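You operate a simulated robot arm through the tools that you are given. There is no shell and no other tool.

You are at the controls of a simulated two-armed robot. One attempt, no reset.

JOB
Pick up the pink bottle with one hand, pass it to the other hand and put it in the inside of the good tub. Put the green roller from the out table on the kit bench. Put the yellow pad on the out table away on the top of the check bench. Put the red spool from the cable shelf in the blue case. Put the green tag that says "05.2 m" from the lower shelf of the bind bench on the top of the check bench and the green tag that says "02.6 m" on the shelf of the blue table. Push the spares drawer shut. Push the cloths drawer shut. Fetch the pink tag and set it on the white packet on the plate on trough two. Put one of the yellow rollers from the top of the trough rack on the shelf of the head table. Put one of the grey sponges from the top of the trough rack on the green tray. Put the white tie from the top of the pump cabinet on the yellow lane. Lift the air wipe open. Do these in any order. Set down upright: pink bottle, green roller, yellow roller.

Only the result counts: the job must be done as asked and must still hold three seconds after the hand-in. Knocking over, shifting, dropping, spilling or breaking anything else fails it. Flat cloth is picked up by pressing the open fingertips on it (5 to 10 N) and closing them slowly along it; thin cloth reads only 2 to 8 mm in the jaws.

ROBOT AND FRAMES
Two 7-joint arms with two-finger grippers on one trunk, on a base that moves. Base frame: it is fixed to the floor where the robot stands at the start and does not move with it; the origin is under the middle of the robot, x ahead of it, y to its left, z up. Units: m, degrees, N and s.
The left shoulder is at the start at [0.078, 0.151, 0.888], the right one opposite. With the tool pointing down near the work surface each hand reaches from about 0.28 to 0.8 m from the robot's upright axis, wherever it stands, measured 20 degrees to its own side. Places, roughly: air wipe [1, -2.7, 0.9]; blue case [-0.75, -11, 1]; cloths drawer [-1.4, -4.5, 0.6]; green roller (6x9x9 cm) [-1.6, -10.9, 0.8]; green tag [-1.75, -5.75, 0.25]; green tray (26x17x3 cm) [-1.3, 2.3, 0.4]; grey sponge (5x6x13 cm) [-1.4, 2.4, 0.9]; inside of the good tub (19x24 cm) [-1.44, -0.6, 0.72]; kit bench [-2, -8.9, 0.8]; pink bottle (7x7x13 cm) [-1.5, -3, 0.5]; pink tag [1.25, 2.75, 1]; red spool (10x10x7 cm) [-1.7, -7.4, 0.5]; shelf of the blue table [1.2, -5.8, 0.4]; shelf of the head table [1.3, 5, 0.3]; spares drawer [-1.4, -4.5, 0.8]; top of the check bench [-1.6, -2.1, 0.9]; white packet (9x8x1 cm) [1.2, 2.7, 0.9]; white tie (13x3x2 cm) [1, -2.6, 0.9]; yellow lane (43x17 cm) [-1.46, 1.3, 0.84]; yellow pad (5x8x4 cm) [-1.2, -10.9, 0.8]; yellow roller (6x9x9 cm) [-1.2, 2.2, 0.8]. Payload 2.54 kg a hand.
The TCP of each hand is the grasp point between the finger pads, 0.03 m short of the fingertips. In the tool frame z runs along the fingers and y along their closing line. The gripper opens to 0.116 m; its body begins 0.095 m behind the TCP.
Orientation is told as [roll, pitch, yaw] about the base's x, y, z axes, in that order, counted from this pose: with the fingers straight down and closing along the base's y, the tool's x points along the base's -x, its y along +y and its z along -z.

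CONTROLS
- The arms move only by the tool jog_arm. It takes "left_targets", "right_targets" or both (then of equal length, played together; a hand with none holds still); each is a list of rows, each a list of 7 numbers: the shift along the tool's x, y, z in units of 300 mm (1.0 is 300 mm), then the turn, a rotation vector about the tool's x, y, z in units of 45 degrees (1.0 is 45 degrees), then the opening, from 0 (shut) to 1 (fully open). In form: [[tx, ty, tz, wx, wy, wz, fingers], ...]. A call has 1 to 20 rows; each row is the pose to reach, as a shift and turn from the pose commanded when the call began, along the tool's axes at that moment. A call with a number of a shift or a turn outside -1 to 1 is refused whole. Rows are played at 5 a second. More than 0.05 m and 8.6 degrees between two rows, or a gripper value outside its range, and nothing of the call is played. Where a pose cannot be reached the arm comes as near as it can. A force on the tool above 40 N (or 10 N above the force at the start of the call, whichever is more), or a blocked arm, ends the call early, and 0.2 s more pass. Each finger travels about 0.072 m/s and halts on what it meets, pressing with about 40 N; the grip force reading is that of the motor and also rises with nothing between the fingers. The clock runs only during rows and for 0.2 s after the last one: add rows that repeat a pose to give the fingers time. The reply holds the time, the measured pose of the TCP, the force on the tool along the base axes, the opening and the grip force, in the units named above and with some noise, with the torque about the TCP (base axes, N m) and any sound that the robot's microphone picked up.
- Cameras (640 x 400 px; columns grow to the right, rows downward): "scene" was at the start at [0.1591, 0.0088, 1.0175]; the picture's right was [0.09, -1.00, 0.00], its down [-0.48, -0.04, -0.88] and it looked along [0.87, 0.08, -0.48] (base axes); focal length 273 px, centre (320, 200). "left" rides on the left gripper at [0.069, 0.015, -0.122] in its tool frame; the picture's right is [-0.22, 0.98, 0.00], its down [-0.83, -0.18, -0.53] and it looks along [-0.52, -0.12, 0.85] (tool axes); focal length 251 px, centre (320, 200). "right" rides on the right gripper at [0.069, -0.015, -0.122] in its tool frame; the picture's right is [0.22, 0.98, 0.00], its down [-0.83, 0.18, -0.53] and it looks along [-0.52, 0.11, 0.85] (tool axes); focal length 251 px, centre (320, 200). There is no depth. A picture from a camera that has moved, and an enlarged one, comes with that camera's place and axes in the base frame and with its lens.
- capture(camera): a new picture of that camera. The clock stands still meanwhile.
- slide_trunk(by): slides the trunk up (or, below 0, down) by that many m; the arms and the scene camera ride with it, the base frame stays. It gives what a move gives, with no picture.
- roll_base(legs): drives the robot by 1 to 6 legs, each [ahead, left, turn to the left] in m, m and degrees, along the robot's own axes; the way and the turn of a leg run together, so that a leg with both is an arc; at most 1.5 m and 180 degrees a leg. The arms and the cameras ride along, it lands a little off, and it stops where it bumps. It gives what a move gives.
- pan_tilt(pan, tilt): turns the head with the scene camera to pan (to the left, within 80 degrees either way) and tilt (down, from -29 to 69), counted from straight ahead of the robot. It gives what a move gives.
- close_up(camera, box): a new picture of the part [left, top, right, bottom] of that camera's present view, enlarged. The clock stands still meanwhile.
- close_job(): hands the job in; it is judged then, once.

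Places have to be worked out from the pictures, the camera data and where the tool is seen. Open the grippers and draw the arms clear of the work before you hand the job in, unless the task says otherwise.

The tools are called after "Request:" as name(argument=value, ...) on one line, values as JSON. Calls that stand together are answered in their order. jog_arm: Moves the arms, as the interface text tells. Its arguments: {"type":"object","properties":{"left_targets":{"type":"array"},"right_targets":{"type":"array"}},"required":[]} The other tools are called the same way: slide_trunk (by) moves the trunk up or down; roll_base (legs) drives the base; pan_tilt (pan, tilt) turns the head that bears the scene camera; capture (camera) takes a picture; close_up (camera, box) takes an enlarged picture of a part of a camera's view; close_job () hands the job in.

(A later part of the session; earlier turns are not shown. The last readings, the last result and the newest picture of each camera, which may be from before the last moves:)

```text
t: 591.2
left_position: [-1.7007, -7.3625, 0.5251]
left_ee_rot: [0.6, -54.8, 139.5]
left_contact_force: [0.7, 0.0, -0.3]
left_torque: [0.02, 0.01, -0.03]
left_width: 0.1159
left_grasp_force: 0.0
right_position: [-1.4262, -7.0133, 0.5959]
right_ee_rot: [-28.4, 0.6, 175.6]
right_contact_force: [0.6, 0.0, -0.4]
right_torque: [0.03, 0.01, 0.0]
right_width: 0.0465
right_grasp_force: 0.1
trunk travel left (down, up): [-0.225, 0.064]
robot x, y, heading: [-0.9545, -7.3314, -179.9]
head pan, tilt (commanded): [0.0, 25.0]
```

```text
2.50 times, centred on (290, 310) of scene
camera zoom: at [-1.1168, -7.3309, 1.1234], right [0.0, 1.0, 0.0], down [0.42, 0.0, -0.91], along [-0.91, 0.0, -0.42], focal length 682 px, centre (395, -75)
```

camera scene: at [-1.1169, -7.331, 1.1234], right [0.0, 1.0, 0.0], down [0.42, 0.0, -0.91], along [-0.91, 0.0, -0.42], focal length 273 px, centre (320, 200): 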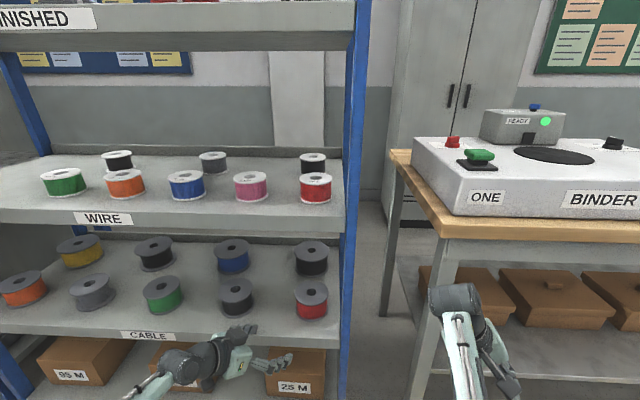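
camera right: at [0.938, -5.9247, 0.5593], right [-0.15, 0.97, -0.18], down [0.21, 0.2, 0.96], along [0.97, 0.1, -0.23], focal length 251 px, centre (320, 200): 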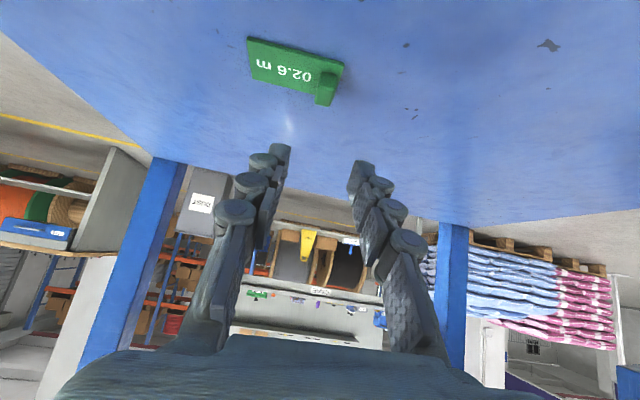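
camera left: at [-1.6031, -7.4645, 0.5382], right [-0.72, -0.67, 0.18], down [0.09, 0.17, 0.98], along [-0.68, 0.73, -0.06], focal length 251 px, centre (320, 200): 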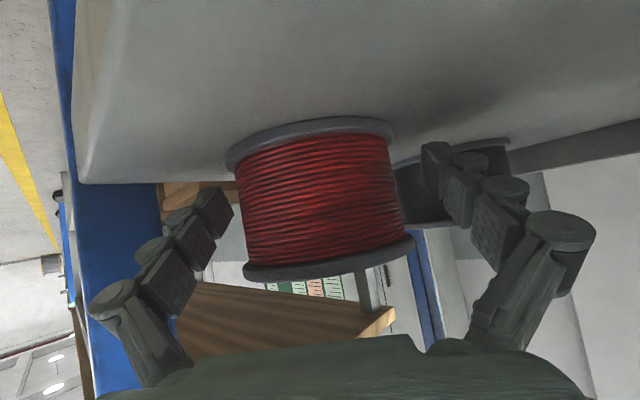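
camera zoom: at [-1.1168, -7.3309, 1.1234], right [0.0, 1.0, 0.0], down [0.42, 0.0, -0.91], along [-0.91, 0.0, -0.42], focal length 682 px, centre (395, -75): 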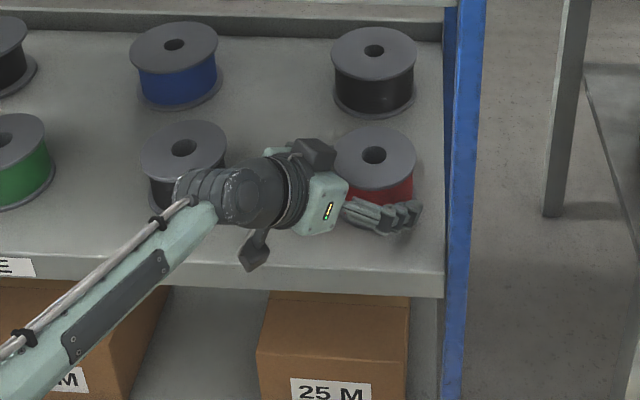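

The spool's axis is at the TCP, 5 mm toward the right finger. I shift 5 mm and close gently.

Request:
jog_arm(left_targets=[[0, -0.017, 0, 0, 0, 0, 1], [0, -0.017, 0, 0, 0, 0, 0.9], [0, -0.017, 0, 0, 0, 0, 0.8], [0, -0.017, 0, 0, 0, 0, 0.7], [0, -0.017, 0, 0, 0, 0, 0.65], [0, -0.017, 0, 0, 0, 0, 0.65]])

Request:
capture(camera="left")

```text
t: 592.6
left_position: [-1.6976, -7.3578, 0.5278]
left_ee_rot: [0.6, -55.0, 139.6]
left_contact_force: [0.1, -2.0, 11.1]
left_torque: [0.56, -0.43, 0.01]
left_width: 0.0873
left_grasp_force: 39.9
right_position: [-1.4248, -7.0136, 0.5969]
right_ee_rot: [-28.4, 0.5, 175.6]
right_contact_force: [0.1, -0.6, 0.8]
right_torque: [0.01, 0.02, -0.01]
right_width: 0.0466
right_grasp_force: 0.1
trunk travel left (down, up): [-0.225, 0.064]
robot x, y, heading: [-0.956, -7.3314, -179.9]
head pan, tilt (commanded): [0.0, 25.0]
```

```text
taken
camera left: at [-1.5998, -7.46, 0.5399], right [-0.72, -0.67, 0.18], down [0.09, 0.17, 0.98], along [-0.69, 0.73, -0.06], focal length 251 px, centre (320, 200)
```

left: 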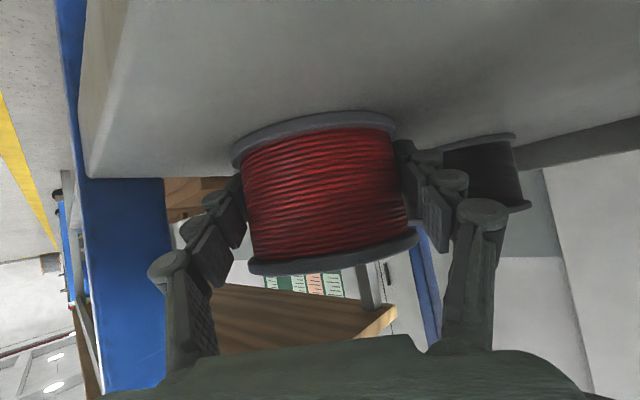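

Gripped at 87 mm. I lift 5 cm with the trunk, then retreat with the base diagonally along the approach line.

Request:
slide_trunk(by=0.055)

Request:
roll_base(legs=[[-0.19, 0.163, 0], [-0.4, 0, 0]])

Request:
capture(camera="scene")

```text
t: 593.6
left_position: [-1.697, -7.3584, 0.5781]
left_ee_rot: [0.5, -54.7, 139.4]
left_contact_force: [0.5, 0.2, -6.3]
left_torque: [-0.01, -0.02, 0.02]
left_width: 0.0867
left_grasp_force: 40.1
right_position: [-1.4265, -7.014, 0.6503]
right_ee_rot: [-28.4, 0.8, 175.6]
right_contact_force: [0.0, -0.1, -1.2]
right_torque: [0.02, 0.05, -0.02]
right_width: 0.0467
right_grasp_force: 0.0
trunk travel left (down, up): [-0.28, 0.009]
robot x, y, heading: [-0.9571, -7.3309, -179.9]
head pan, tilt (commanded): [0.0, 25.0]
```

```text
t: 597.9
left_position: [-1.1118, -7.5238, 0.5787]
left_ee_rot: [0.5, -54.8, 139.6]
left_contact_force: [0.3, 0.4, -6.3]
left_torque: [-0.06, -0.02, -0.02]
left_width: 0.087
left_grasp_force: 40.0
right_position: [-0.8418, -7.1786, 0.6499]
right_ee_rot: [-28.4, 0.6, 175.8]
right_contact_force: [-0.3, -0.6, -0.6]
right_torque: [0.01, -0.01, -0.02]
right_width: 0.0465
right_grasp_force: 0.0
trunk travel left (down, up): [-0.28, 0.009]
robot x, y, heading: [-0.3733, -7.4957, -179.9]
head pan, tilt (commanded): [0.0, 25.0]
```

```text
taken
camera scene: at [-0.533, -7.4944, 1.1783], right [0.0, 1.0, 0.0], down [0.42, 0.0, -0.91], along [-0.91, 0.0, -0.42], focal length 273 px, centre (320, 200)
```

scene: 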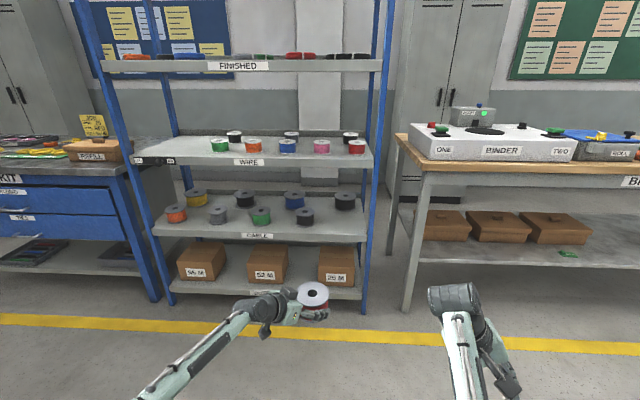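

The red spool is in the left hand. I go to the aisle's middle and turn to face -y to look at the far end.

Request:
roll_base(legs=[[-0.3, 0, 0], [0, 0, 90]])

Request:
pan_tilt(pan=0, tilt=15)

Request:
capture(camera="scene")

```text
t: 603.9
left_position: [-0.0344, -8.2328, 0.579]
left_ee_rot: [0.5, -54.8, -130.2]
left_contact_force: [-1.0, 0.3, -6.1]
left_torque: [0.04, -0.05, -0.02]
left_width: 0.0874
left_grasp_force: 40.6
right_position: [-0.3811, -7.9647, 0.6509]
right_ee_rot: [-28.4, 0.8, -94.0]
right_contact_force: [-0.1, 0.3, -1.0]
right_torque: [0.02, 0.0, 0.01]
right_width: 0.0464
right_grasp_force: 0.0
trunk travel left (down, up): [-0.28, 0.009]
robot x, y, heading: [-0.061, -7.4932, -89.6]
head pan, tilt (commanded): [0.0, 25.0]
```

```text
t: 604.6
left_position: [-0.035, -8.2321, 0.5793]
left_ee_rot: [0.5, -54.7, -130.2]
left_contact_force: [-0.1, 0.7, -5.4]
left_torque: [0.03, -0.03, 0.02]
left_width: 0.0869
left_grasp_force: 40.2
right_position: [-0.3821, -7.9652, 0.6496]
right_ee_rot: [-28.4, 0.7, -94.0]
right_contact_force: [0.1, -0.2, 0.0]
right_torque: [-0.03, 0.0, 0.0]
right_width: 0.0464
right_grasp_force: 0.2
trunk travel left (down, up): [-0.28, 0.009]
robot x, y, heading: [-0.0643, -7.4903, -89.7]
head pan, tilt (commanded): [0.0, 15.0]
```

```text
taken
camera scene: at [-0.0642, -7.6553, 1.1945], right [-1.0, -0.01, 0.0], down [0.0, 0.26, -0.97], along [0.01, -0.97, -0.26], focal length 273 px, centre (320, 200)
```

scene: 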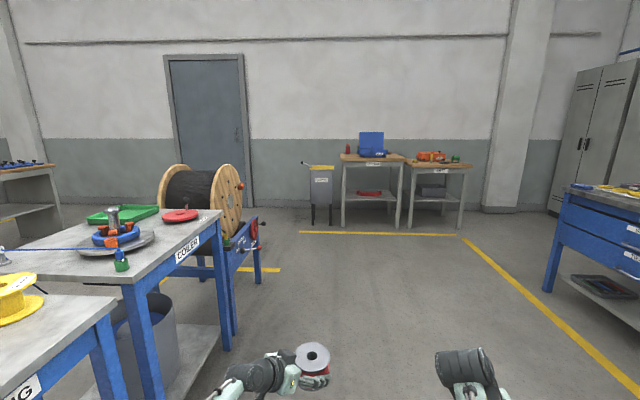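

At the far end I see the table with the blue case and the OUT table to its right. I drive down there.

Request:
roll_base(legs=[[1.2, -0.3, 0], [0.9, -0.35, 0]])

Request:
pan_tilt(pan=0, tilt=22)

Request:
capture(camera="scene")

```text
t: 615.6
left_position: [-0.6877, -10.3476, 0.5791]
left_ee_rot: [0.5, -54.7, -130.7]
left_contact_force: [-0.8, 0.9, -6.0]
left_torque: [0.01, -0.03, 0.04]
left_width: 0.0869
left_grasp_force: 40.2
right_position: [-1.0309, -10.0761, 0.65]
right_ee_rot: [-28.4, 0.7, -94.6]
right_contact_force: [-0.8, -1.1, 0.6]
right_torque: [-0.02, 0.01, 0.0]
right_width: 0.0463
right_grasp_force: 0.1
trunk travel left (down, up): [-0.28, 0.009]
robot x, y, heading: [-0.7118, -9.6052, -90.2]
head pan, tilt (commanded): [0.0, 15.0]
```

```text
t: 616.2
left_position: [-0.6886, -10.3479, 0.579]
left_ee_rot: [0.5, -54.7, -130.7]
left_contact_force: [-0.6, 0.7, -5.4]
left_torque: [0.05, -0.01, 0.02]
left_width: 0.0871
left_grasp_force: 39.6
right_position: [-1.0332, -10.0765, 0.6504]
right_ee_rot: [-28.4, 0.7, -94.5]
right_contact_force: [0.6, 0.0, -0.6]
right_torque: [-0.05, -0.01, 0.0]
right_width: 0.0464
right_grasp_force: 0.1
trunk travel left (down, up): [-0.28, 0.009]
robot x, y, heading: [-0.7117, -9.6051, -90.3]
head pan, tilt (commanded): [0.0, 22.0]
```

```text
taken
camera scene: at [-0.7123, -9.7687, 1.1832], right [-1.0, 0.0, 0.0], down [0.0, 0.37, -0.93], along [0.0, -0.93, -0.37], focal length 273 px, centre (320, 200)
```

scene: 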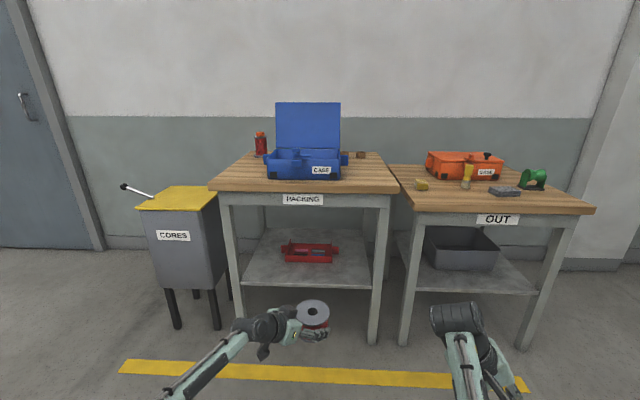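

The open blue CASE is on the PACKING table; on the OUT table are an orange case, the green roller and yellow items. I zoom in.

Request:
close_up(camera="scene", box=[200, 90, 420, 220])

Request:
close_up(camera="scene", box=[380, 130, 600, 240])

```text
2.91 times, centred on (310, 155) of scene
camera zoom: at [-0.7123, -9.7687, 1.1832], right [-1.0, 0.0, 0.0], down [0.0, 0.37, -0.93], along [0.0, -0.93, -0.37], focal length 793 px, centre (349, 331)
```

zoom: 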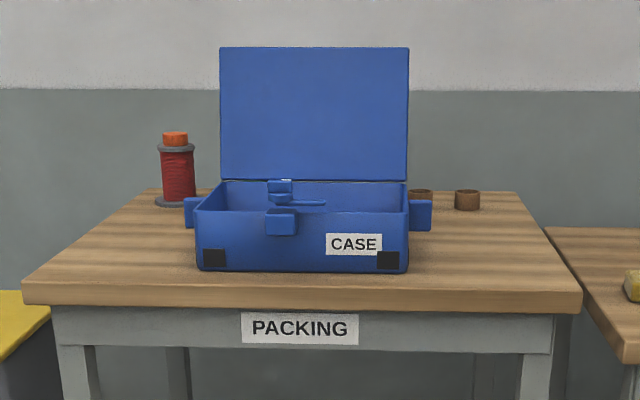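

```text
2.91 times, centred on (490, 185) of scene
camera zoom: at [-0.7123, -9.7687, 1.1832], right [-1.0, 0.0, 0.0], down [0.0, 0.37, -0.93], along [0.0, -0.93, -0.37], focal length 793 px, centre (-174, 244)
```

zoom: 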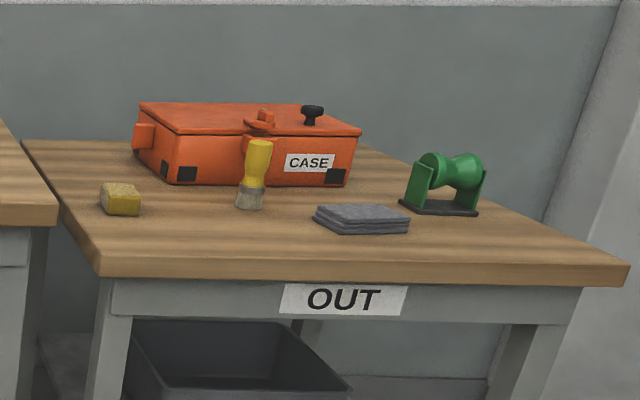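

Blue case: front wall y≈-10.76, x≈-0.52…-0.79, wall top z≈0.95, something small inside. I raise the left hand with the spool above that height first.

Request:
jog_arm(left_targets=[[-0.13, 0, -0.092, 0, 0, 0, 0.65], [-0.26, 0, -0.184, 0, 0, 0, 0.65], [-0.39, 0, -0.276, 0, 0, 0, 0.65], [-0.52, 0, -0.368, 0, 0, 0, 0.65], [-0.65, 0, -0.46, 0, 0, 0, 0.65], [-0.78, 0, -0.552, 0, 0, 0, 0.65], [-0.817, 0, -0.576, 0, 0, 0, 0.65]])

Request:
jog_arm(left_targets=[[-0.13, 0, -0.092, 0, 0, 0, 0.65], [-0.26, 0, -0.184, 0, 0, 0, 0.65], [-0.39, 0, -0.276, 0, 0, 0, 0.65], [-0.44, 0, -0.31, 0, 0, 0, 0.65], [-0.44, 0, -0.31, 0, 0, 0, 0.65]])

Request:
capture(camera="scene")

```text
t: 617.9
left_position: [-0.691, -10.3452, 0.8805]
left_ee_rot: [0.5, -54.7, -130.8]
left_contact_force: [-0.4, 0.4, -6.9]
left_torque: [0.01, -0.04, 0.02]
left_width: 0.0871
left_grasp_force: 40.0
right_position: [-1.0323, -10.0749, 0.6501]
right_ee_rot: [-28.4, 0.7, -94.7]
right_contact_force: [0.5, -0.6, 0.2]
right_torque: [0.03, 0.02, -0.03]
right_width: 0.0468
right_grasp_force: 0.1
trunk travel left (down, up): [-0.28, 0.009]
robot x, y, heading: [-0.7119, -9.6089, -90.0]
head pan, tilt (commanded): [0.0, 22.0]
```

```text
t: 619.0
left_position: [-0.6928, -10.3459, 1.042]
left_ee_rot: [0.4, -54.6, -130.8]
left_contact_force: [-0.8, 0.3, -6.4]
left_torque: [0.02, -0.04, 0.0]
left_width: 0.0868
left_grasp_force: 40.3
right_position: [-1.0323, -10.0758, 0.6516]
right_ee_rot: [-28.4, 0.7, -94.6]
right_contact_force: [0.6, 0.9, 0.3]
right_torque: [0.05, -0.02, 0.01]
right_width: 0.0464
right_grasp_force: 0.0
trunk travel left (down, up): [-0.28, 0.009]
robot x, y, heading: [-0.7116, -9.6029, -90.3]
head pan, tilt (commanded): [0.0, 22.0]
```

```text
taken
camera scene: at [-0.7123, -9.7688, 1.1831], right [-1.0, 0.0, 0.0], down [0.0, 0.38, -0.93], along [0.0, -0.93, -0.38], focal length 273 px, centre (320, 200)
```

scene: 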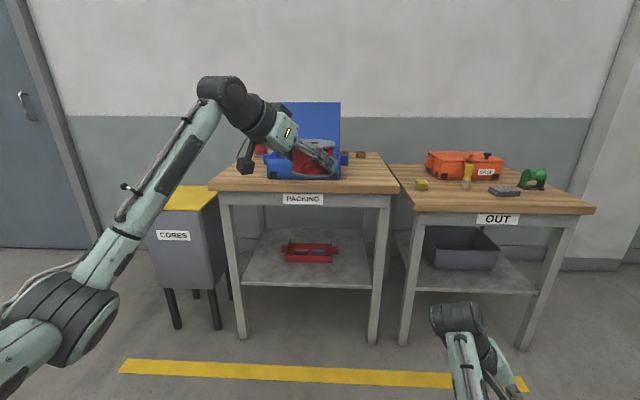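

To look into the case past the held spool, I move 0.3 m ahead and 0.25 m to the right and look left-down.

Request:
roll_base(legs=[[0.3, -0.25, 0]])

Request:
pan_tilt(pan=15, tilt=30)

Request:
capture(camera="scene")

```text
t: 622.1
left_position: [-0.9556, -10.644, 1.0425]
left_ee_rot: [0.5, -54.7, -131.0]
left_contact_force: [-0.8, -1.0, -6.6]
left_torque: [0.05, -0.02, -0.03]
left_width: 0.0871
left_grasp_force: 40.2
right_position: [-1.2937, -10.3712, 0.6507]
right_ee_rot: [-28.4, 0.6, -95.0]
right_contact_force: [-0.2, 0.8, 1.0]
right_torque: [-0.01, 0.0, 0.0]
right_width: 0.0467
right_grasp_force: 0.0
trunk travel left (down, up): [-0.28, 0.009]
robot x, y, heading: [-0.9679, -9.9063, -90.7]
head pan, tilt (commanded): [0.0, 22.0]
```

```text
t: 622.9
left_position: [-0.9545, -10.6436, 1.0411]
left_ee_rot: [0.5, -54.6, -131.0]
left_contact_force: [-0.6, 0.3, -6.9]
left_torque: [0.03, -0.06, -0.02]
left_width: 0.087
left_grasp_force: 40.2
right_position: [-1.2925, -10.3716, 0.6515]
right_ee_rot: [-28.4, 0.7, -94.9]
right_contact_force: [1.1, 0.1, -0.2]
right_torque: [-0.02, 0.02, 0.04]
right_width: 0.0465
right_grasp_force: 0.1
trunk travel left (down, up): [-0.28, 0.009]
robot x, y, heading: [-0.9664, -9.9076, -90.4]
head pan, tilt (commanded): [15.0, 30.0]
```

```text
taken
camera scene: at [-0.9478, -10.0608, 1.1704], right [-0.97, -0.25, 0.0], down [-0.12, 0.48, -0.87], along [0.22, -0.84, -0.5], focal length 273 px, centre (320, 200)
```

scene: 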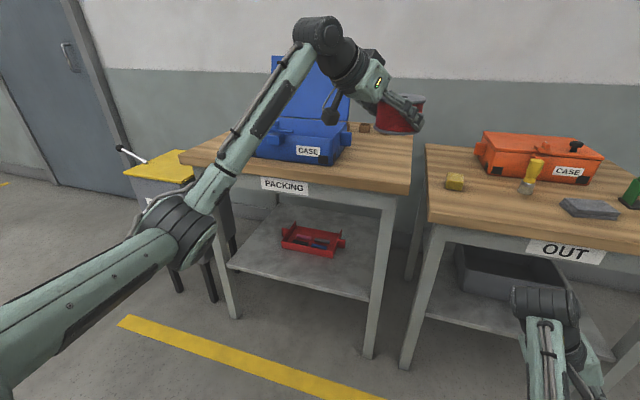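

I zoom in on the case.

Request:
close_up(camera="scene", box=[220, 50, 380, 180])

```text
3.08 times, centred on (300, 115) of scene
camera zoom: at [-0.9478, -10.0608, 1.1704], right [-0.97, -0.25, 0.0], down [-0.12, 0.48, -0.87], along [0.22, -0.84, -0.5], focal length 839 px, centre (382, 462)
```

zoom: 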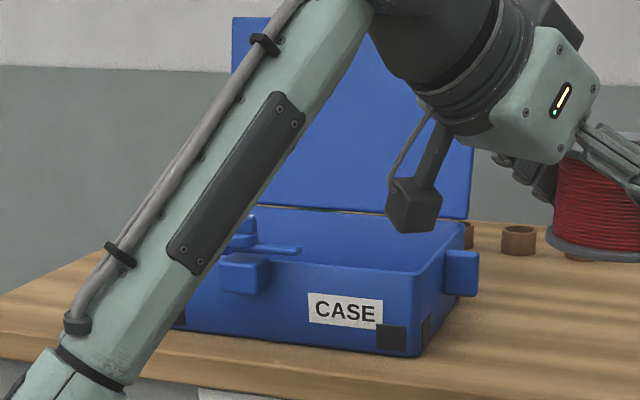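

The case is empty inside: x -0.52…-0.80, y -10.757…-10.947, wall top 0.947, table z 0.87. To lower the spool without the hand meeting the front wall, I'll come in over the left side wall: I move left, turn 45° right, and check.

Request:
roll_base(legs=[[0, 0.9, 0], [0, 0, -44.6], [0.2, 0.2, 0]])

Request:
pan_tilt(pan=5, tilt=30)

Request:
capture(camera="scene")

```text
t: 635.9
left_position: [-0.5883, -10.7352, 1.0424]
left_ee_rot: [0.3, -54.7, -174.5]
left_contact_force: [0.1, 0.1, -6.6]
left_torque: [0.01, -0.06, -0.02]
left_width: 0.0871
left_grasp_force: 39.7
right_position: [-0.6456, -10.3043, 0.6509]
right_ee_rot: [-28.3, 0.7, -138.2]
right_contact_force: [-0.1, -0.5, -0.8]
right_torque: [0.0, 0.0, -0.01]
right_width: 0.0468
right_grasp_force: 0.1
trunk travel left (down, up): [-0.28, 0.009]
robot x, y, heading: [-0.0913, -10.185, -133.8]
head pan, tilt (commanded): [15.0, 30.0]
```

```text
t: 636.6
left_position: [-0.5885, -10.7354, 1.0409]
left_ee_rot: [0.4, -54.6, -174.4]
left_contact_force: [1.0, -0.8, -6.5]
left_torque: [0.04, -0.07, -0.02]
left_width: 0.0868
left_grasp_force: 39.9
right_position: [-0.646, -10.3052, 0.6504]
right_ee_rot: [-28.4, 0.7, -138.2]
right_contact_force: [-0.7, -0.2, 0.2]
right_torque: [0.03, 0.01, 0.01]
right_width: 0.0464
right_grasp_force: 0.0
trunk travel left (down, up): [-0.28, 0.009]
robot x, y, heading: [-0.09, -10.1879, -134.0]
head pan, tilt (commanded): [5.0, 30.0]
```

```text
taken
camera scene: at [-0.1956, -10.3072, 1.1703], right [-0.78, 0.63, 0.0], down [0.31, 0.39, -0.87], along [-0.54, -0.67, -0.5], focal length 273 px, centre (320, 200)
```

scene: 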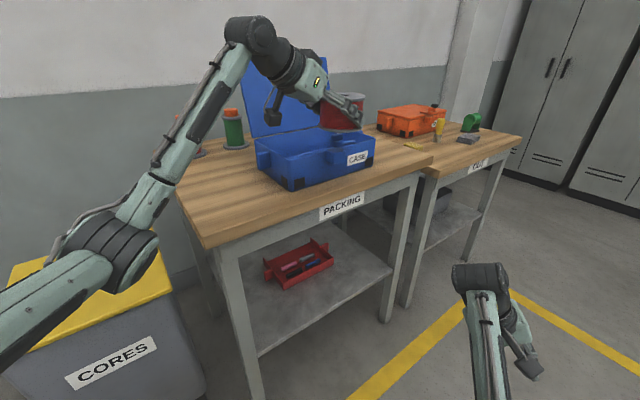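

From here the left elbow would come down on the table corner, so I change the plan: set the spool on the free left part of the PACKING table and re-grip it from above. I back off and square up to the table.

Request:
roll_base(legs=[[-0.3, 0, 0], [0, 0, 44], [0, -0.5, 0]])

Request:
pan_tilt(pan=0, tilt=30)

Request:
capture(camera="scene")

```text
t: 645.6
left_position: [-0.3759, -10.7207, 1.0422]
left_ee_rot: [0.4, -54.5, -130.9]
left_contact_force: [-0.3, -0.1, -6.6]
left_torque: [0.03, 0.0, -0.01]
left_width: 0.0868
left_grasp_force: 40.1
right_position: [-0.7141, -10.4491, 0.65]
right_ee_rot: [-28.3, 0.6, -94.7]
right_contact_force: [-0.5, 0.2, -0.1]
right_torque: [0.01, -0.03, -0.02]
right_width: 0.0464
right_grasp_force: 0.0
trunk travel left (down, up): [-0.28, 0.009]
robot x, y, heading: [-0.3888, -9.9835, -90.5]
head pan, tilt (commanded): [5.0, 30.0]
```

```text
t: 646.2
left_position: [-0.3752, -10.7211, 1.0407]
left_ee_rot: [0.4, -54.6, -130.8]
left_contact_force: [0.5, 0.4, -6.2]
left_torque: [0.0, -0.04, -0.04]
left_width: 0.0869
left_grasp_force: 39.8
right_position: [-0.7136, -10.4489, 0.6494]
right_ee_rot: [-28.5, 0.7, -94.6]
right_contact_force: [0.5, -0.4, -0.3]
right_torque: [0.02, -0.03, -0.01]
right_width: 0.0463
right_grasp_force: 0.0
trunk travel left (down, up): [-0.28, 0.009]
robot x, y, heading: [-0.396, -9.9811, -90.3]
head pan, tilt (commanded): [0.0, 30.0]
```

```text
taken
camera scene: at [-0.3922, -10.1405, 1.1703], right [-1.0, 0.01, 0.0], down [0.0, 0.5, -0.87], along [-0.01, -0.87, -0.5], focal length 273 px, centre (320, 200)
```

scene: 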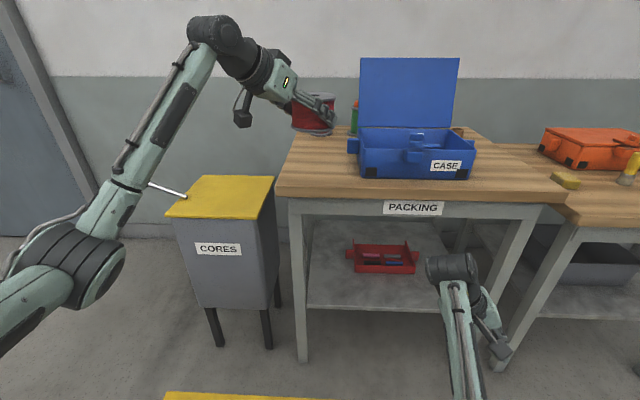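

I move 8 cm ahead and 3 cm right so the spool is over the free area left of the case, then lower it toward the table.

Request:
roll_base(legs=[[0.08, -0.03, 0]])

Request:
jog_arm(left_targets=[[0.12, 0, 0.085, 0, 0, 0, 0.65], [0.24, 0, 0.17, 0, 0, 0, 0.65], [0.32, 0, 0.227, 0, 0, 0, 0.65], [0.32, 0, 0.227, 0, 0, 0, 0.65]])

Request:
close_up(camera="scene", box=[230, 60, 430, 220])

```text
t: 647.3
left_position: [-0.4088, -10.8027, 1.0409]
left_ee_rot: [0.4, -54.6, -131.0]
left_contact_force: [0.4, -1.3, -7.2]
left_torque: [0.04, -0.03, 0.0]
left_width: 0.087
left_grasp_force: 39.6
right_position: [-0.7455, -10.5287, 0.6519]
right_ee_rot: [-28.4, 0.8, -94.9]
right_contact_force: [0.4, 0.2, -1.1]
right_torque: [-0.01, -0.02, -0.02]
right_width: 0.0462
right_grasp_force: 0.0
trunk travel left (down, up): [-0.28, 0.009]
robot x, y, heading: [-0.4226, -10.0634, -90.5]
head pan, tilt (commanded): [0.0, 30.0]
```

```text
t: 648.3
left_position: [-0.4142, -10.8034, 0.9247]
left_ee_rot: [0.5, -54.6, -131.2]
left_contact_force: [0.6, -0.6, -6.4]
left_torque: [0.04, -0.03, -0.03]
left_width: 0.0869
left_grasp_force: 40.1
right_position: [-0.748, -10.5283, 0.6514]
right_ee_rot: [-28.3, 0.7, -94.8]
right_contact_force: [0.0, -0.4, 0.4]
right_torque: [-0.01, 0.0, 0.01]
right_width: 0.0462
right_grasp_force: 0.2
trunk travel left (down, up): [-0.28, 0.009]
robot x, y, heading: [-0.4252, -10.0665, -90.5]
head pan, tilt (commanded): [0.0, 30.0]
```

```text
2.50 times, centred on (330, 140) of scene
camera zoom: at [-0.424, -10.221, 1.1703], right [-1.0, 0.01, 0.0], down [0.0, 0.5, -0.87], along [-0.01, -0.87, -0.5], focal length 682 px, centre (295, 350)
```

zoom: 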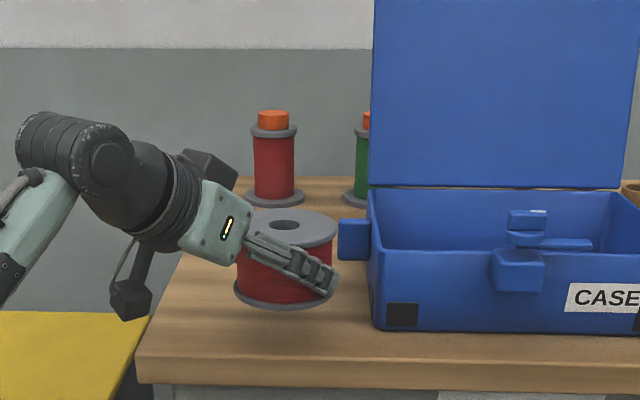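

Close to the table. I lower the last ~1.5–2 cm gently.

Request:
jog_arm(left_targets=[[0.02, 0, 0.0145, 0, 0, 0, 0.65], [0.041, 0, 0.029, 0, 0, 0, 0.65], [0.041, 0, 0.029, 0, 0, 0, 0.65]])

```text
t: 649.1
left_position: [-0.4111, -10.8021, 0.91]
left_ee_rot: [0.5, -54.6, -131.1]
left_contact_force: [0.8, -1.6, -6.8]
left_torque: [0.05, -0.05, -0.03]
left_width: 0.087
left_grasp_force: 40.2
right_position: [-0.7473, -10.528, 0.6499]
right_ee_rot: [-28.4, 0.6, -94.9]
right_contact_force: [-0.3, 0.2, 0.3]
right_torque: [0.0, 0.02, 0.01]
right_width: 0.0462
right_grasp_force: 0.0
trunk travel left (down, up): [-0.28, 0.009]
robot x, y, heading: [-0.4263, -10.0615, -90.6]
head pan, tilt (commanded): [0.0, 30.0]
```

Request:
jog_arm(left_targets=[[0.0136, 0, 0.0096, 0, 0, 0, 0.65], [0.0272, 0, 0.0192, 0, 0, 0, 0.65], [0.0272, 0, 0.0192, 0, 0, 0, 0.65]])

```text
t: 649.9
left_position: [-0.4096, -10.8022, 0.8996]
left_ee_rot: [0.5, -54.6, -131.1]
left_contact_force: [-0.6, -0.3, -6.4]
left_torque: [0.04, -0.05, -0.02]
left_width: 0.0869
left_grasp_force: 40.1
right_position: [-0.7467, -10.5293, 0.6503]
right_ee_rot: [-28.5, 0.7, -95.0]
right_contact_force: [-1.0, 0.0, 0.0]
right_torque: [-0.02, -0.01, 0.0]
right_width: 0.0462
right_grasp_force: 0.1
trunk travel left (down, up): [-0.28, 0.009]
robot x, y, heading: [-0.4233, -10.0655, -90.5]
head pan, tilt (commanded): [0.0, 30.0]
```

Request:
jog_arm(left_targets=[[0.0136, 0, 0.0096, 0, 0, 0, 0.65], [0.0272, 0, 0.0192, 0, 0, 0, 0.65], [0.0272, 0, 0.0192, 0, 0, 0, 0.65]])

Request:
close_up(camera="scene", box=[230, 60, 430, 220])

```text
t: 650.7
left_position: [-0.4079, -10.802, 0.889]
left_ee_rot: [0.3, -54.5, -131.2]
left_contact_force: [-0.8, 0.2, -6.2]
left_torque: [0.06, -0.06, 0.01]
left_width: 0.0869
left_grasp_force: 40.3
right_position: [-0.7461, -10.5281, 0.6512]
right_ee_rot: [-28.4, 0.7, -94.9]
right_contact_force: [-0.2, -0.3, 0.1]
right_torque: [0.02, 0.02, -0.02]
right_width: 0.0467
right_grasp_force: 0.1
trunk travel left (down, up): [-0.28, 0.009]
robot x, y, heading: [-0.4211, -10.0642, -90.5]
head pan, tilt (commanded): [0.0, 30.0]
```

```text
2.50 times, centred on (330, 140) of scene
camera zoom: at [-0.424, -10.221, 1.1703], right [-1.0, 0.01, 0.0], down [0.0, 0.5, -0.87], along [-0.01, -0.87, -0.5], focal length 682 px, centre (295, 350)
```

zoom: 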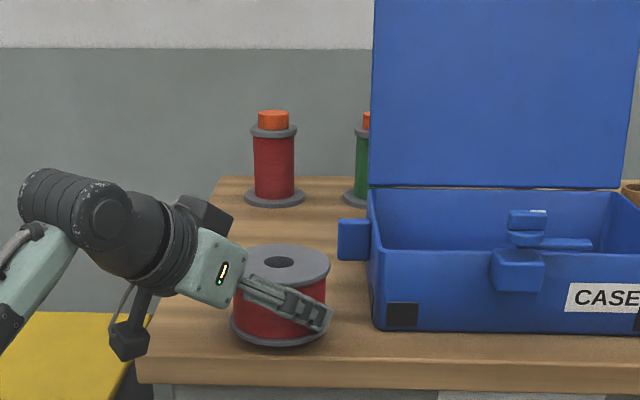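

Request:
jog_arm(left_targets=[[0.0136, 0, 0.0096, 0, 0, 0, 0.65], [0.0272, 0, 0.0192, 0, 0, 0, 0.65], [0.0272, 0, 0.0192, 0, 0, 0, 0.65]])

```text
t: 651.5
left_position: [-0.4093, -10.8027, 0.8793]
left_ee_rot: [0.5, -54.6, -131.0]
left_contact_force: [0.2, -0.9, -3.8]
left_torque: [-0.03, 0.09, 0.02]
left_width: 0.087
left_grasp_force: 39.8
right_position: [-0.7459, -10.5282, 0.6499]
right_ee_rot: [-28.3, 0.7, -94.9]
right_contact_force: [-0.1, 0.0, 0.1]
right_torque: [-0.03, 0.01, -0.03]
right_width: 0.0466
right_grasp_force: 0.2
trunk travel left (down, up): [-0.28, 0.009]
robot x, y, heading: [-0.4243, -10.0641, -90.4]
head pan, tilt (commanded): [0.0, 30.0]
```

Touching now (load drops to 3.8 N) at TCP z 0.879, so the table top is at ≈0.845. I seat it 2 mm more and release.

Request:
jog_arm(left_targets=[[0.0055, 0, 0.004, 0, 0, 0, 0.65], [0.0055, 0, 0.004, 0, 0, 0, 0.75], [0.0055, 0, 0.004, 0, 0, 0, 0.88], [0.0055, 0, 0.004, 0, 0, 0, 1.0], [0.0055, 0, 0.004, 0, 0, 0, 1.0]])

Request:
capture(camera="left")

```text
t: 652.7
left_position: [-0.4089, -10.8012, 0.8772]
left_ee_rot: [0.5, -54.6, -131.1]
left_contact_force: [0.5, 0.0, 0.0]
left_torque: [0.02, -0.01, 0.0]
left_width: 0.116
left_grasp_force: 0.0
right_position: [-0.7462, -10.5287, 0.652]
right_ee_rot: [-28.4, 0.6, -94.9]
right_contact_force: [0.1, 0.5, -0.9]
right_torque: [0.01, -0.01, 0.02]
right_width: 0.0465
right_grasp_force: 0.0
trunk travel left (down, up): [-0.28, 0.009]
robot x, y, heading: [-0.4213, -10.0608, -90.4]
head pan, tilt (commanded): [0.0, 30.0]
```

```text
taken
camera left: at [-0.3063, -10.7058, 0.8904], right [0.66, -0.73, 0.18], down [-0.17, 0.09, 0.98], along [-0.73, -0.68, -0.06], focal length 251 px, centre (320, 200)
```

left: 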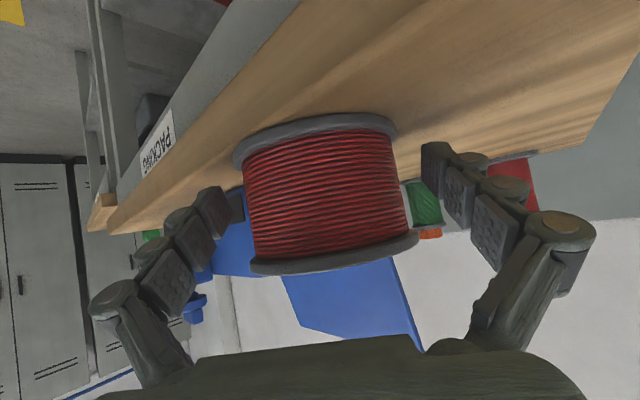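

The spool stands on the table. I retreat back along the approach line and rotate the left hand to point straight down.

Request:
jog_arm(left_targets=[[0.09, 0, -0.127, 0, 0, 0, 1], [0.18, 0, -0.254, 0, 0, 0, 1], [0.269, 0, -0.381, 0, 0, 0, 1], [0.14, 0, -0.47, 0, 0, 0, 1], [0.01, 0, -0.56, 0, 0, 0, 1], [-0.12, 0, -0.65, 0, 0, 0, 1]])

Request:
jog_arm(left_targets=[[0, 0, -0.02, 0, 0.166, 0, 1], [0, 0, -0.04, 0, 0.333, 0, 1], [0, 0, -0.06, 0, 0.5, 0, 1], [0, 0, -0.08, 0, 0.666, 0, 1], [0, 0, -0.1, 0, 0.833, 0, 1], [0, 0, -0.1, 0, 1.0, 0, 1], [0, 0, -0.1, 0, 1.0, 0, 1]])

Request:
capture(camera="scene")

```text
t: 654.1
left_position: [-0.3181, -10.6966, 1.0194]
left_ee_rot: [0.4, -54.6, -131.2]
left_contact_force: [0.7, 0.1, 0.3]
left_torque: [0.01, 0.01, -0.04]
left_width: 0.116
left_grasp_force: 0.1
right_position: [-0.7453, -10.5289, 0.6509]
right_ee_rot: [-28.4, 0.6, -94.8]
right_contact_force: [0.0, 0.2, -0.3]
right_torque: [0.01, 0.06, 0.0]
right_width: 0.0466
right_grasp_force: 0.2
trunk travel left (down, up): [-0.28, 0.009]
robot x, y, heading: [-0.4199, -10.0609, -90.2]
head pan, tilt (commanded): [0.0, 30.0]
```

```text
t: 655.7
left_position: [-0.3021, -10.677, 1.0374]
left_ee_rot: [0.3, -9.6, -130.7]
left_contact_force: [-0.7, -0.2, -0.1]
left_torque: [0.02, -0.03, 0.02]
left_width: 0.1162
left_grasp_force: 0.0
right_position: [-0.7461, -10.5279, 0.6506]
right_ee_rot: [-28.4, 0.5, -95.0]
right_contact_force: [0.2, -0.1, -0.4]
right_torque: [-0.01, 0.0, -0.03]
right_width: 0.0466
right_grasp_force: 0.1
trunk travel left (down, up): [-0.28, 0.009]
robot x, y, heading: [-0.4233, -10.0654, -90.5]
head pan, tilt (commanded): [0.0, 30.0]
```

```text
taken
camera scene: at [-0.424, -10.2203, 1.1704], right [-1.0, 0.01, 0.0], down [0.0, 0.5, -0.87], along [-0.01, -0.87, -0.5], focal length 273 px, centre (320, 200)
```

scene: 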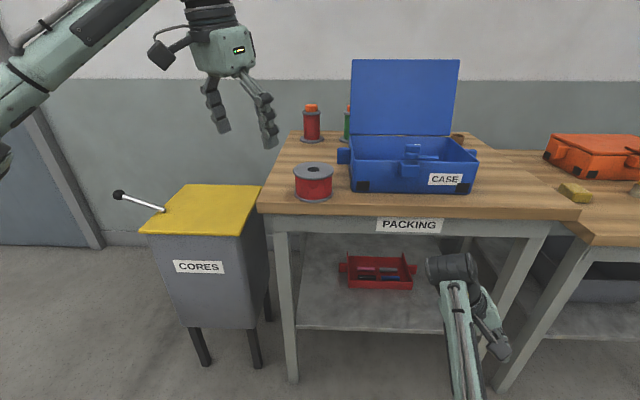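

The spool stands at [-0.411, -10.802]. I bring the left hand vertical and directly above it.

Request:
jog_arm(left_targets=[[-0.137, 0, 0.023, 0, 0.053, 0, 1], [-0.274, 0, 0.046, 0, 0.107, 0, 1], [-0.411, 0, 0.07, 0, 0.16, 0, 1], [-0.548, 0, 0.093, 0, 0.213, 0, 1], [-0.548, 0, 0.093, 0, 0.213, 0, 1]])

Request:
capture(camera="left")

```text
t: 656.9
left_position: [-0.3871, -10.7738, 1.0269]
left_ee_rot: [0.4, -0.1, -130.7]
left_contact_force: [-0.3, 1.0, 0.3]
left_torque: [0.02, 0.02, -0.04]
left_width: 0.1157
left_grasp_force: 0.0
left hand out of reach, approached as far as the arm can: row 4, 5
right_position: [-0.7457, -10.5288, 0.6512]
right_ee_rot: [-28.4, 0.5, -94.9]
right_contact_force: [-0.3, -0.2, 0.4]
right_torque: [-0.01, 0.03, 0.04]
right_width: 0.0466
right_grasp_force: 0.1
trunk travel left (down, up): [-0.28, 0.009]
robot x, y, heading: [-0.4262, -10.0609, -90.6]
head pan, tilt (commanded): [0.0, 30.0]
```

```text
taken
camera left: at [-0.331, -10.7321, 1.1475], right [0.6, -0.8, 0.01], down [-0.68, -0.5, 0.53], along [-0.42, -0.32, -0.85], focal length 251 px, centre (320, 200)
```

left: 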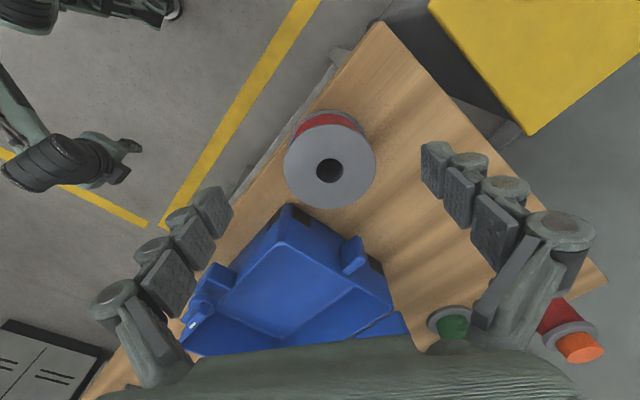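

The view from above shows the case empty. I need 4 cm more along the pointing direction; I use the base for it.

Request:
roll_base(legs=[[0.035, -0.028, 0]])

Request:
capture(camera="left")

```text
t: 657.9
left_position: [-0.4143, -10.8094, 1.0251]
left_ee_rot: [0.3, 0.0, -130.6]
left_contact_force: [-0.4, 0.0, 0.1]
left_torque: [0.05, 0.0, 0.01]
left_width: 0.1159
left_grasp_force: 0.0
right_position: [-0.7739, -10.5622, 0.6515]
right_ee_rot: [-28.5, 0.8, -94.9]
right_contact_force: [-0.3, 0.4, 0.4]
right_torque: [-0.01, 0.02, 0.0]
right_width: 0.0464
right_grasp_force: 0.1
trunk travel left (down, up): [-0.28, 0.009]
robot x, y, heading: [-0.4545, -10.0956, -90.3]
head pan, tilt (commanded): [0.0, 30.0]
```

```text
taken
camera left: at [-0.3582, -10.7671, 1.1469], right [0.6, -0.8, 0.01], down [-0.68, -0.51, 0.53], along [-0.42, -0.32, -0.85], focal length 251 px, centre (320, 200)
```

left: 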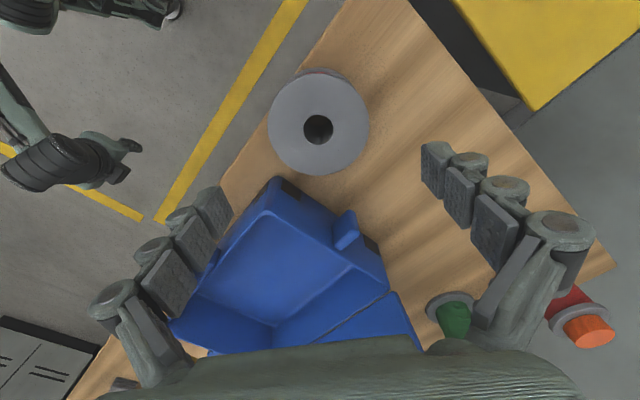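

The spool's hole is exactly below the TCP. I lower 13.5 cm around it.

Request:
jog_arm(left_targets=[[0, 0, 0.15, 0, 0, 0, 1], [0, 0, 0.3, 0, 0, 0, 1], [0, 0, 0.4, 0, 0, 0, 1], [0, 0, 0.45, 0, 0, 0, 1], [0, 0, 0.45, 0, 0, 0, 1]])

Request:
capture(camera="left")

Request:
close_up(camera="scene", box=[230, 100, 430, 240])

```text
t: 659.1
left_position: [-0.4116, -10.8099, 0.891]
left_ee_rot: [0.3, -0.1, -130.7]
left_contact_force: [-0.3, -0.6, -0.1]
left_torque: [-0.01, -0.02, -0.02]
left_width: 0.116
left_grasp_force: 0.0
right_position: [-0.7735, -10.5623, 0.6516]
right_ee_rot: [-28.5, 0.6, -94.9]
right_contact_force: [-0.7, 0.1, -0.2]
right_torque: [-0.03, 0.01, 0.01]
right_width: 0.0464
right_grasp_force: 0.0
trunk travel left (down, up): [-0.28, 0.009]
robot x, y, heading: [-0.4495, -10.0967, -90.4]
head pan, tilt (commanded): [0.0, 30.0]
```

```text
taken
camera left: at [-0.3558, -10.7668, 1.0121], right [0.6, -0.8, 0.01], down [-0.68, -0.51, 0.53], along [-0.42, -0.33, -0.85], focal length 251 px, centre (320, 200)
```

left: 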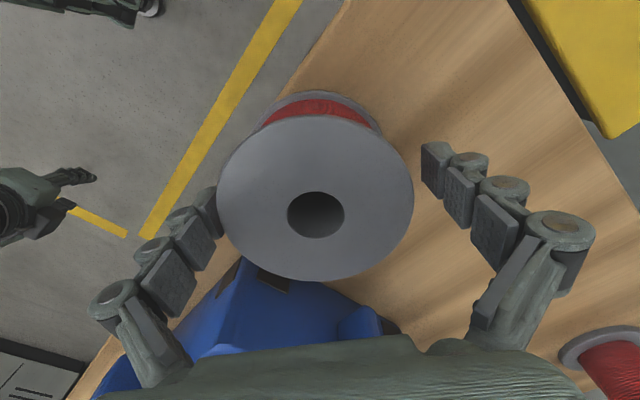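

```text
2.86 times, centred on (330, 170) of scene
camera zoom: at [-0.4518, -10.2547, 1.1705], right [-1.0, 0.01, 0.0], down [0.0, 0.5, -0.87], along [-0.01, -0.87, -0.5], focal length 779 px, centre (291, 286)
```

zoom: 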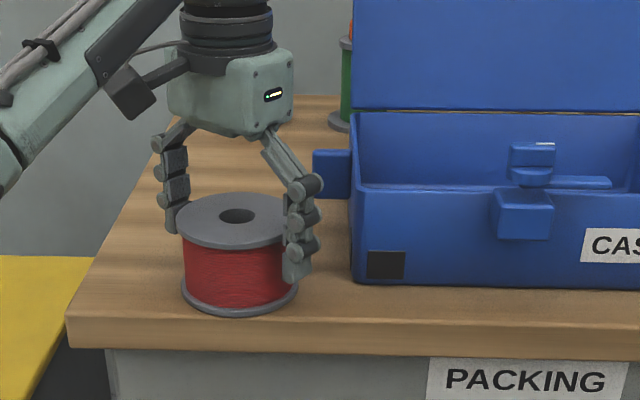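

The fingers straddle the spool. I close on the winding.

Request:
jog_arm(left_targets=[[0, 0, 0, 0, 0, 0, 0.9], [0, 0, 0, 0, 0, 0, 0.8], [0, 0, 0, 0, 0, 0, 0.7], [0, 0, 0, 0, 0, 0, 0.6], [0, 0, 0, 0, 0, 0, 0.6]])

Request:
jog_arm(left_targets=[[0, 0, -0.1, 0, 0, 0, 0.6], [0.01, 0, -0.25, 0, 0, 0, 0.6], [0.03, 0, -0.4, 0, 0, 0, 0.6], [0.06, 0, -0.53, 0, 0, 0, 0.6], [0.06, 0, -0.53, 0, 0, 0, 0.6]])

Request:
capture(camera="left")

Request:
capture(camera="scene")

```text
t: 660.3
left_position: [-0.4143, -10.809, 0.8928]
left_ee_rot: [0.3, -0.1, -130.7]
left_contact_force: [-2.9, 1.6, 3.9]
left_torque: [0.47, 0.24, 0.09]
left_width: 0.0937
left_grasp_force: 39.9
right_position: [-0.7742, -10.5624, 0.651]
right_ee_rot: [-28.4, 0.7, -95.0]
right_contact_force: [0.8, -0.3, 0.9]
right_torque: [0.01, -0.02, 0.01]
right_width: 0.0465
right_grasp_force: 0.1
trunk travel left (down, up): [-0.28, 0.009]
robot x, y, heading: [-0.4522, -10.0952, -90.5]
head pan, tilt (commanded): [0.0, 30.0]
```

```text
t: 661.5
left_position: [-0.4019, -10.7971, 1.0522]
left_ee_rot: [0.2, 0.0, -130.6]
left_contact_force: [0.1, 0.3, -5.6]
left_torque: [0.0, 0.01, 0.01]
left_width: 0.0936
left_grasp_force: 39.7
right_position: [-0.7732, -10.5634, 0.6505]
right_ee_rot: [-28.4, 0.7, -94.9]
right_contact_force: [-0.4, 0.0, -0.2]
right_torque: [0.0, -0.01, 0.02]
right_width: 0.0466
right_grasp_force: 0.0
trunk travel left (down, up): [-0.28, 0.009]
robot x, y, heading: [-0.4516, -10.0991, -90.5]
head pan, tilt (commanded): [0.0, 30.0]
```

```text
taken
camera left: at [-0.3449, -10.7553, 1.1731], right [0.6, -0.8, 0.0], down [-0.68, -0.51, 0.53], along [-0.42, -0.32, -0.85], focal length 251 px, centre (320, 200)
```

left: 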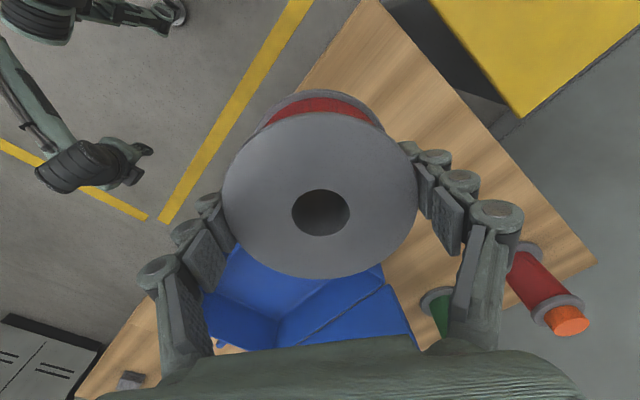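

```text
taken
camera scene: at [-0.4517, -10.2556, 1.1702], right [-1.0, 0.01, 0.0], down [0.0, 0.5, -0.87], along [-0.01, -0.87, -0.5], focal length 273 px, centre (320, 200)
```

scene: 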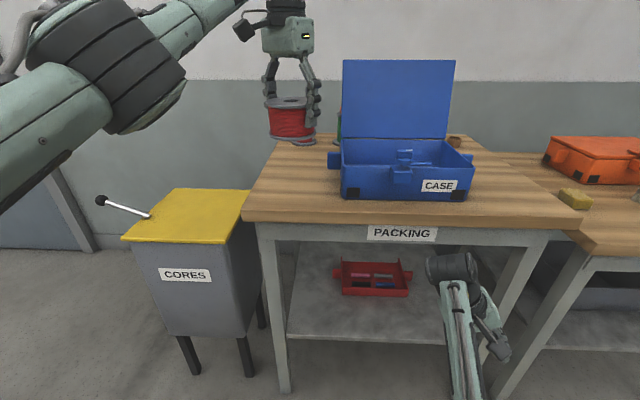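

The spool is held from above. With the table at z 0.845 the case recomputes to x -0.507…-0.80, y -10.825…-11.04, wall top ≈0.92. I move the base so the spool is over the case centre [-0.66, -10.93].

Request:
roll_base(legs=[[0.13, -0.26, 0]])

Request:
capture(camera="left")

Request:
capture(camera="scene")

```text
t: 664.6
left_position: [-0.655, -10.9229, 1.0523]
left_ee_rot: [0.3, 0.0, -130.4]
left_contact_force: [-0.5, 1.0, -6.9]
left_torque: [0.0, 0.01, -0.03]
left_width: 0.0934
left_grasp_force: 39.8
right_position: [-1.0277, -10.6889, 0.6511]
right_ee_rot: [-28.5, 0.7, -94.4]
right_contact_force: [-0.9, -0.4, -0.1]
right_torque: [0.0, 0.02, 0.0]
right_width: 0.0465
right_grasp_force: 0.0
trunk travel left (down, up): [-0.28, 0.009]
robot x, y, heading: [-0.7093, -10.2273, -90.1]
head pan, tilt (commanded): [0.0, 30.0]
```

```text
taken
camera left: at [-0.5981, -10.8791, 1.1732], right [0.61, -0.8, 0.0], down [-0.67, -0.51, 0.53], along [-0.42, -0.33, -0.85], focal length 251 px, centre (320, 200)
```

left: 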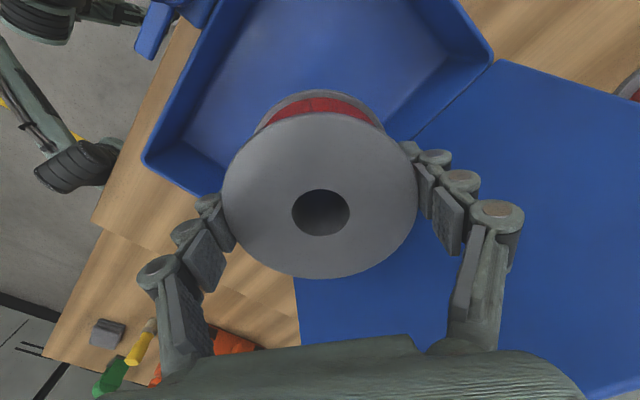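

```text
taken
camera scene: at [-0.7078, -10.38, 1.1703], right [-1.0, 0.0, 0.0], down [0.0, 0.5, -0.87], along [0.0, -0.87, -0.5], focal length 273 px, centre (320, 200)
```

scene: 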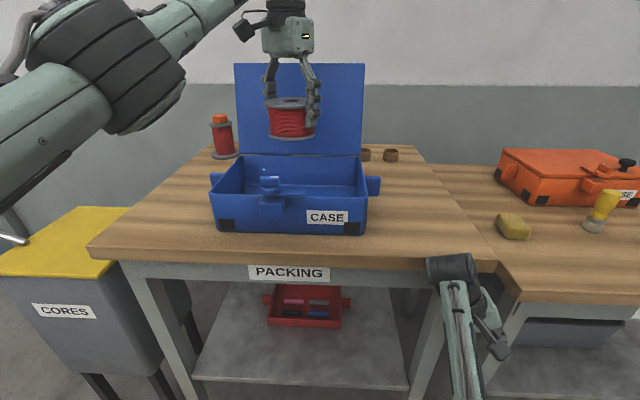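

From the wrist view, the case centre is nearer [-0.656, -10.90]; I shift 2 cm toward me and lower the spool into the case.

Request:
jog_arm(left_targets=[[0.05, -0.043, 0, 0, 0, 0, 0.6], [0.05, -0.043, 0.15, 0, 0, 0, 0.6], [0.05, -0.043, 0.25, 0, 0, 0, 0.6], [0.05, -0.043, 0.25, 0, 0, 0, 0.6]])

Request:
capture(camera="left")

Request:
close_up(camera="scene", box=[190, 60, 400, 250])

```text
t: 665.6
left_position: [-0.6556, -10.9026, 0.9794]
left_ee_rot: [0.2, 0.0, -130.3]
left_contact_force: [-0.5, -0.1, -5.8]
left_torque: [-0.02, 0.02, -0.03]
left_width: 0.0936
left_grasp_force: 40.0
right_position: [-1.0282, -10.6883, 0.6512]
right_ee_rot: [-28.4, 0.7, -94.7]
right_contact_force: [0.3, -0.1, 0.6]
right_torque: [0.0, 0.03, 0.01]
right_width: 0.0466
right_grasp_force: 0.2
trunk travel left (down, up): [-0.28, 0.009]
robot x, y, heading: [-0.7115, -10.2186, -90.2]
head pan, tilt (commanded): [0.0, 30.0]
```

```text
taken
camera left: at [-0.5987, -10.8586, 1.0999], right [0.61, -0.8, 0.0], down [-0.67, -0.51, 0.53], along [-0.42, -0.33, -0.85], focal length 251 px, centre (320, 200)
```

left: 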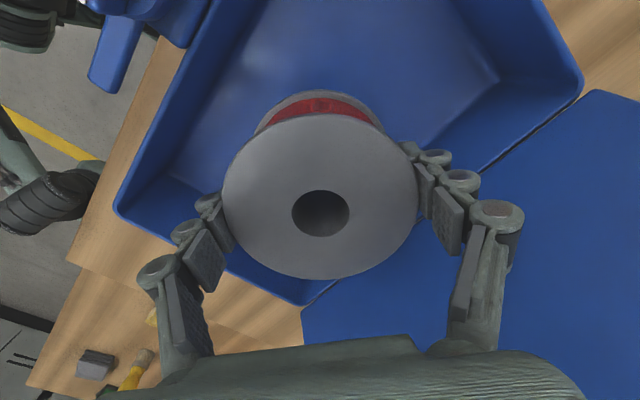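

```text
2.11 times, centred on (295, 155) of scene
camera zoom: at [-0.7076, -10.3798, 1.1704], right [-1.0, 0.0, 0.0], down [0.0, 0.5, -0.87], along [0.0, -0.87, -0.5], focal length 574 px, centre (373, 295)
```

zoom: 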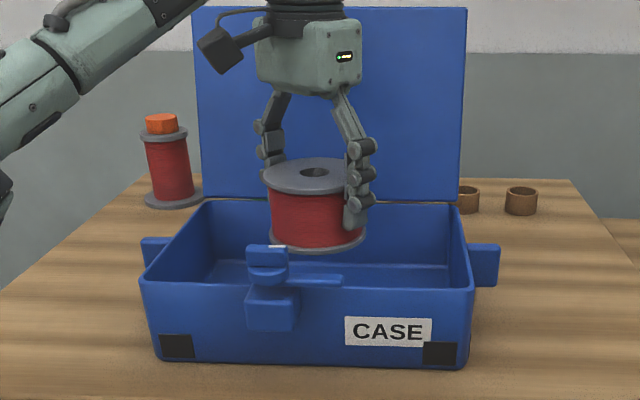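

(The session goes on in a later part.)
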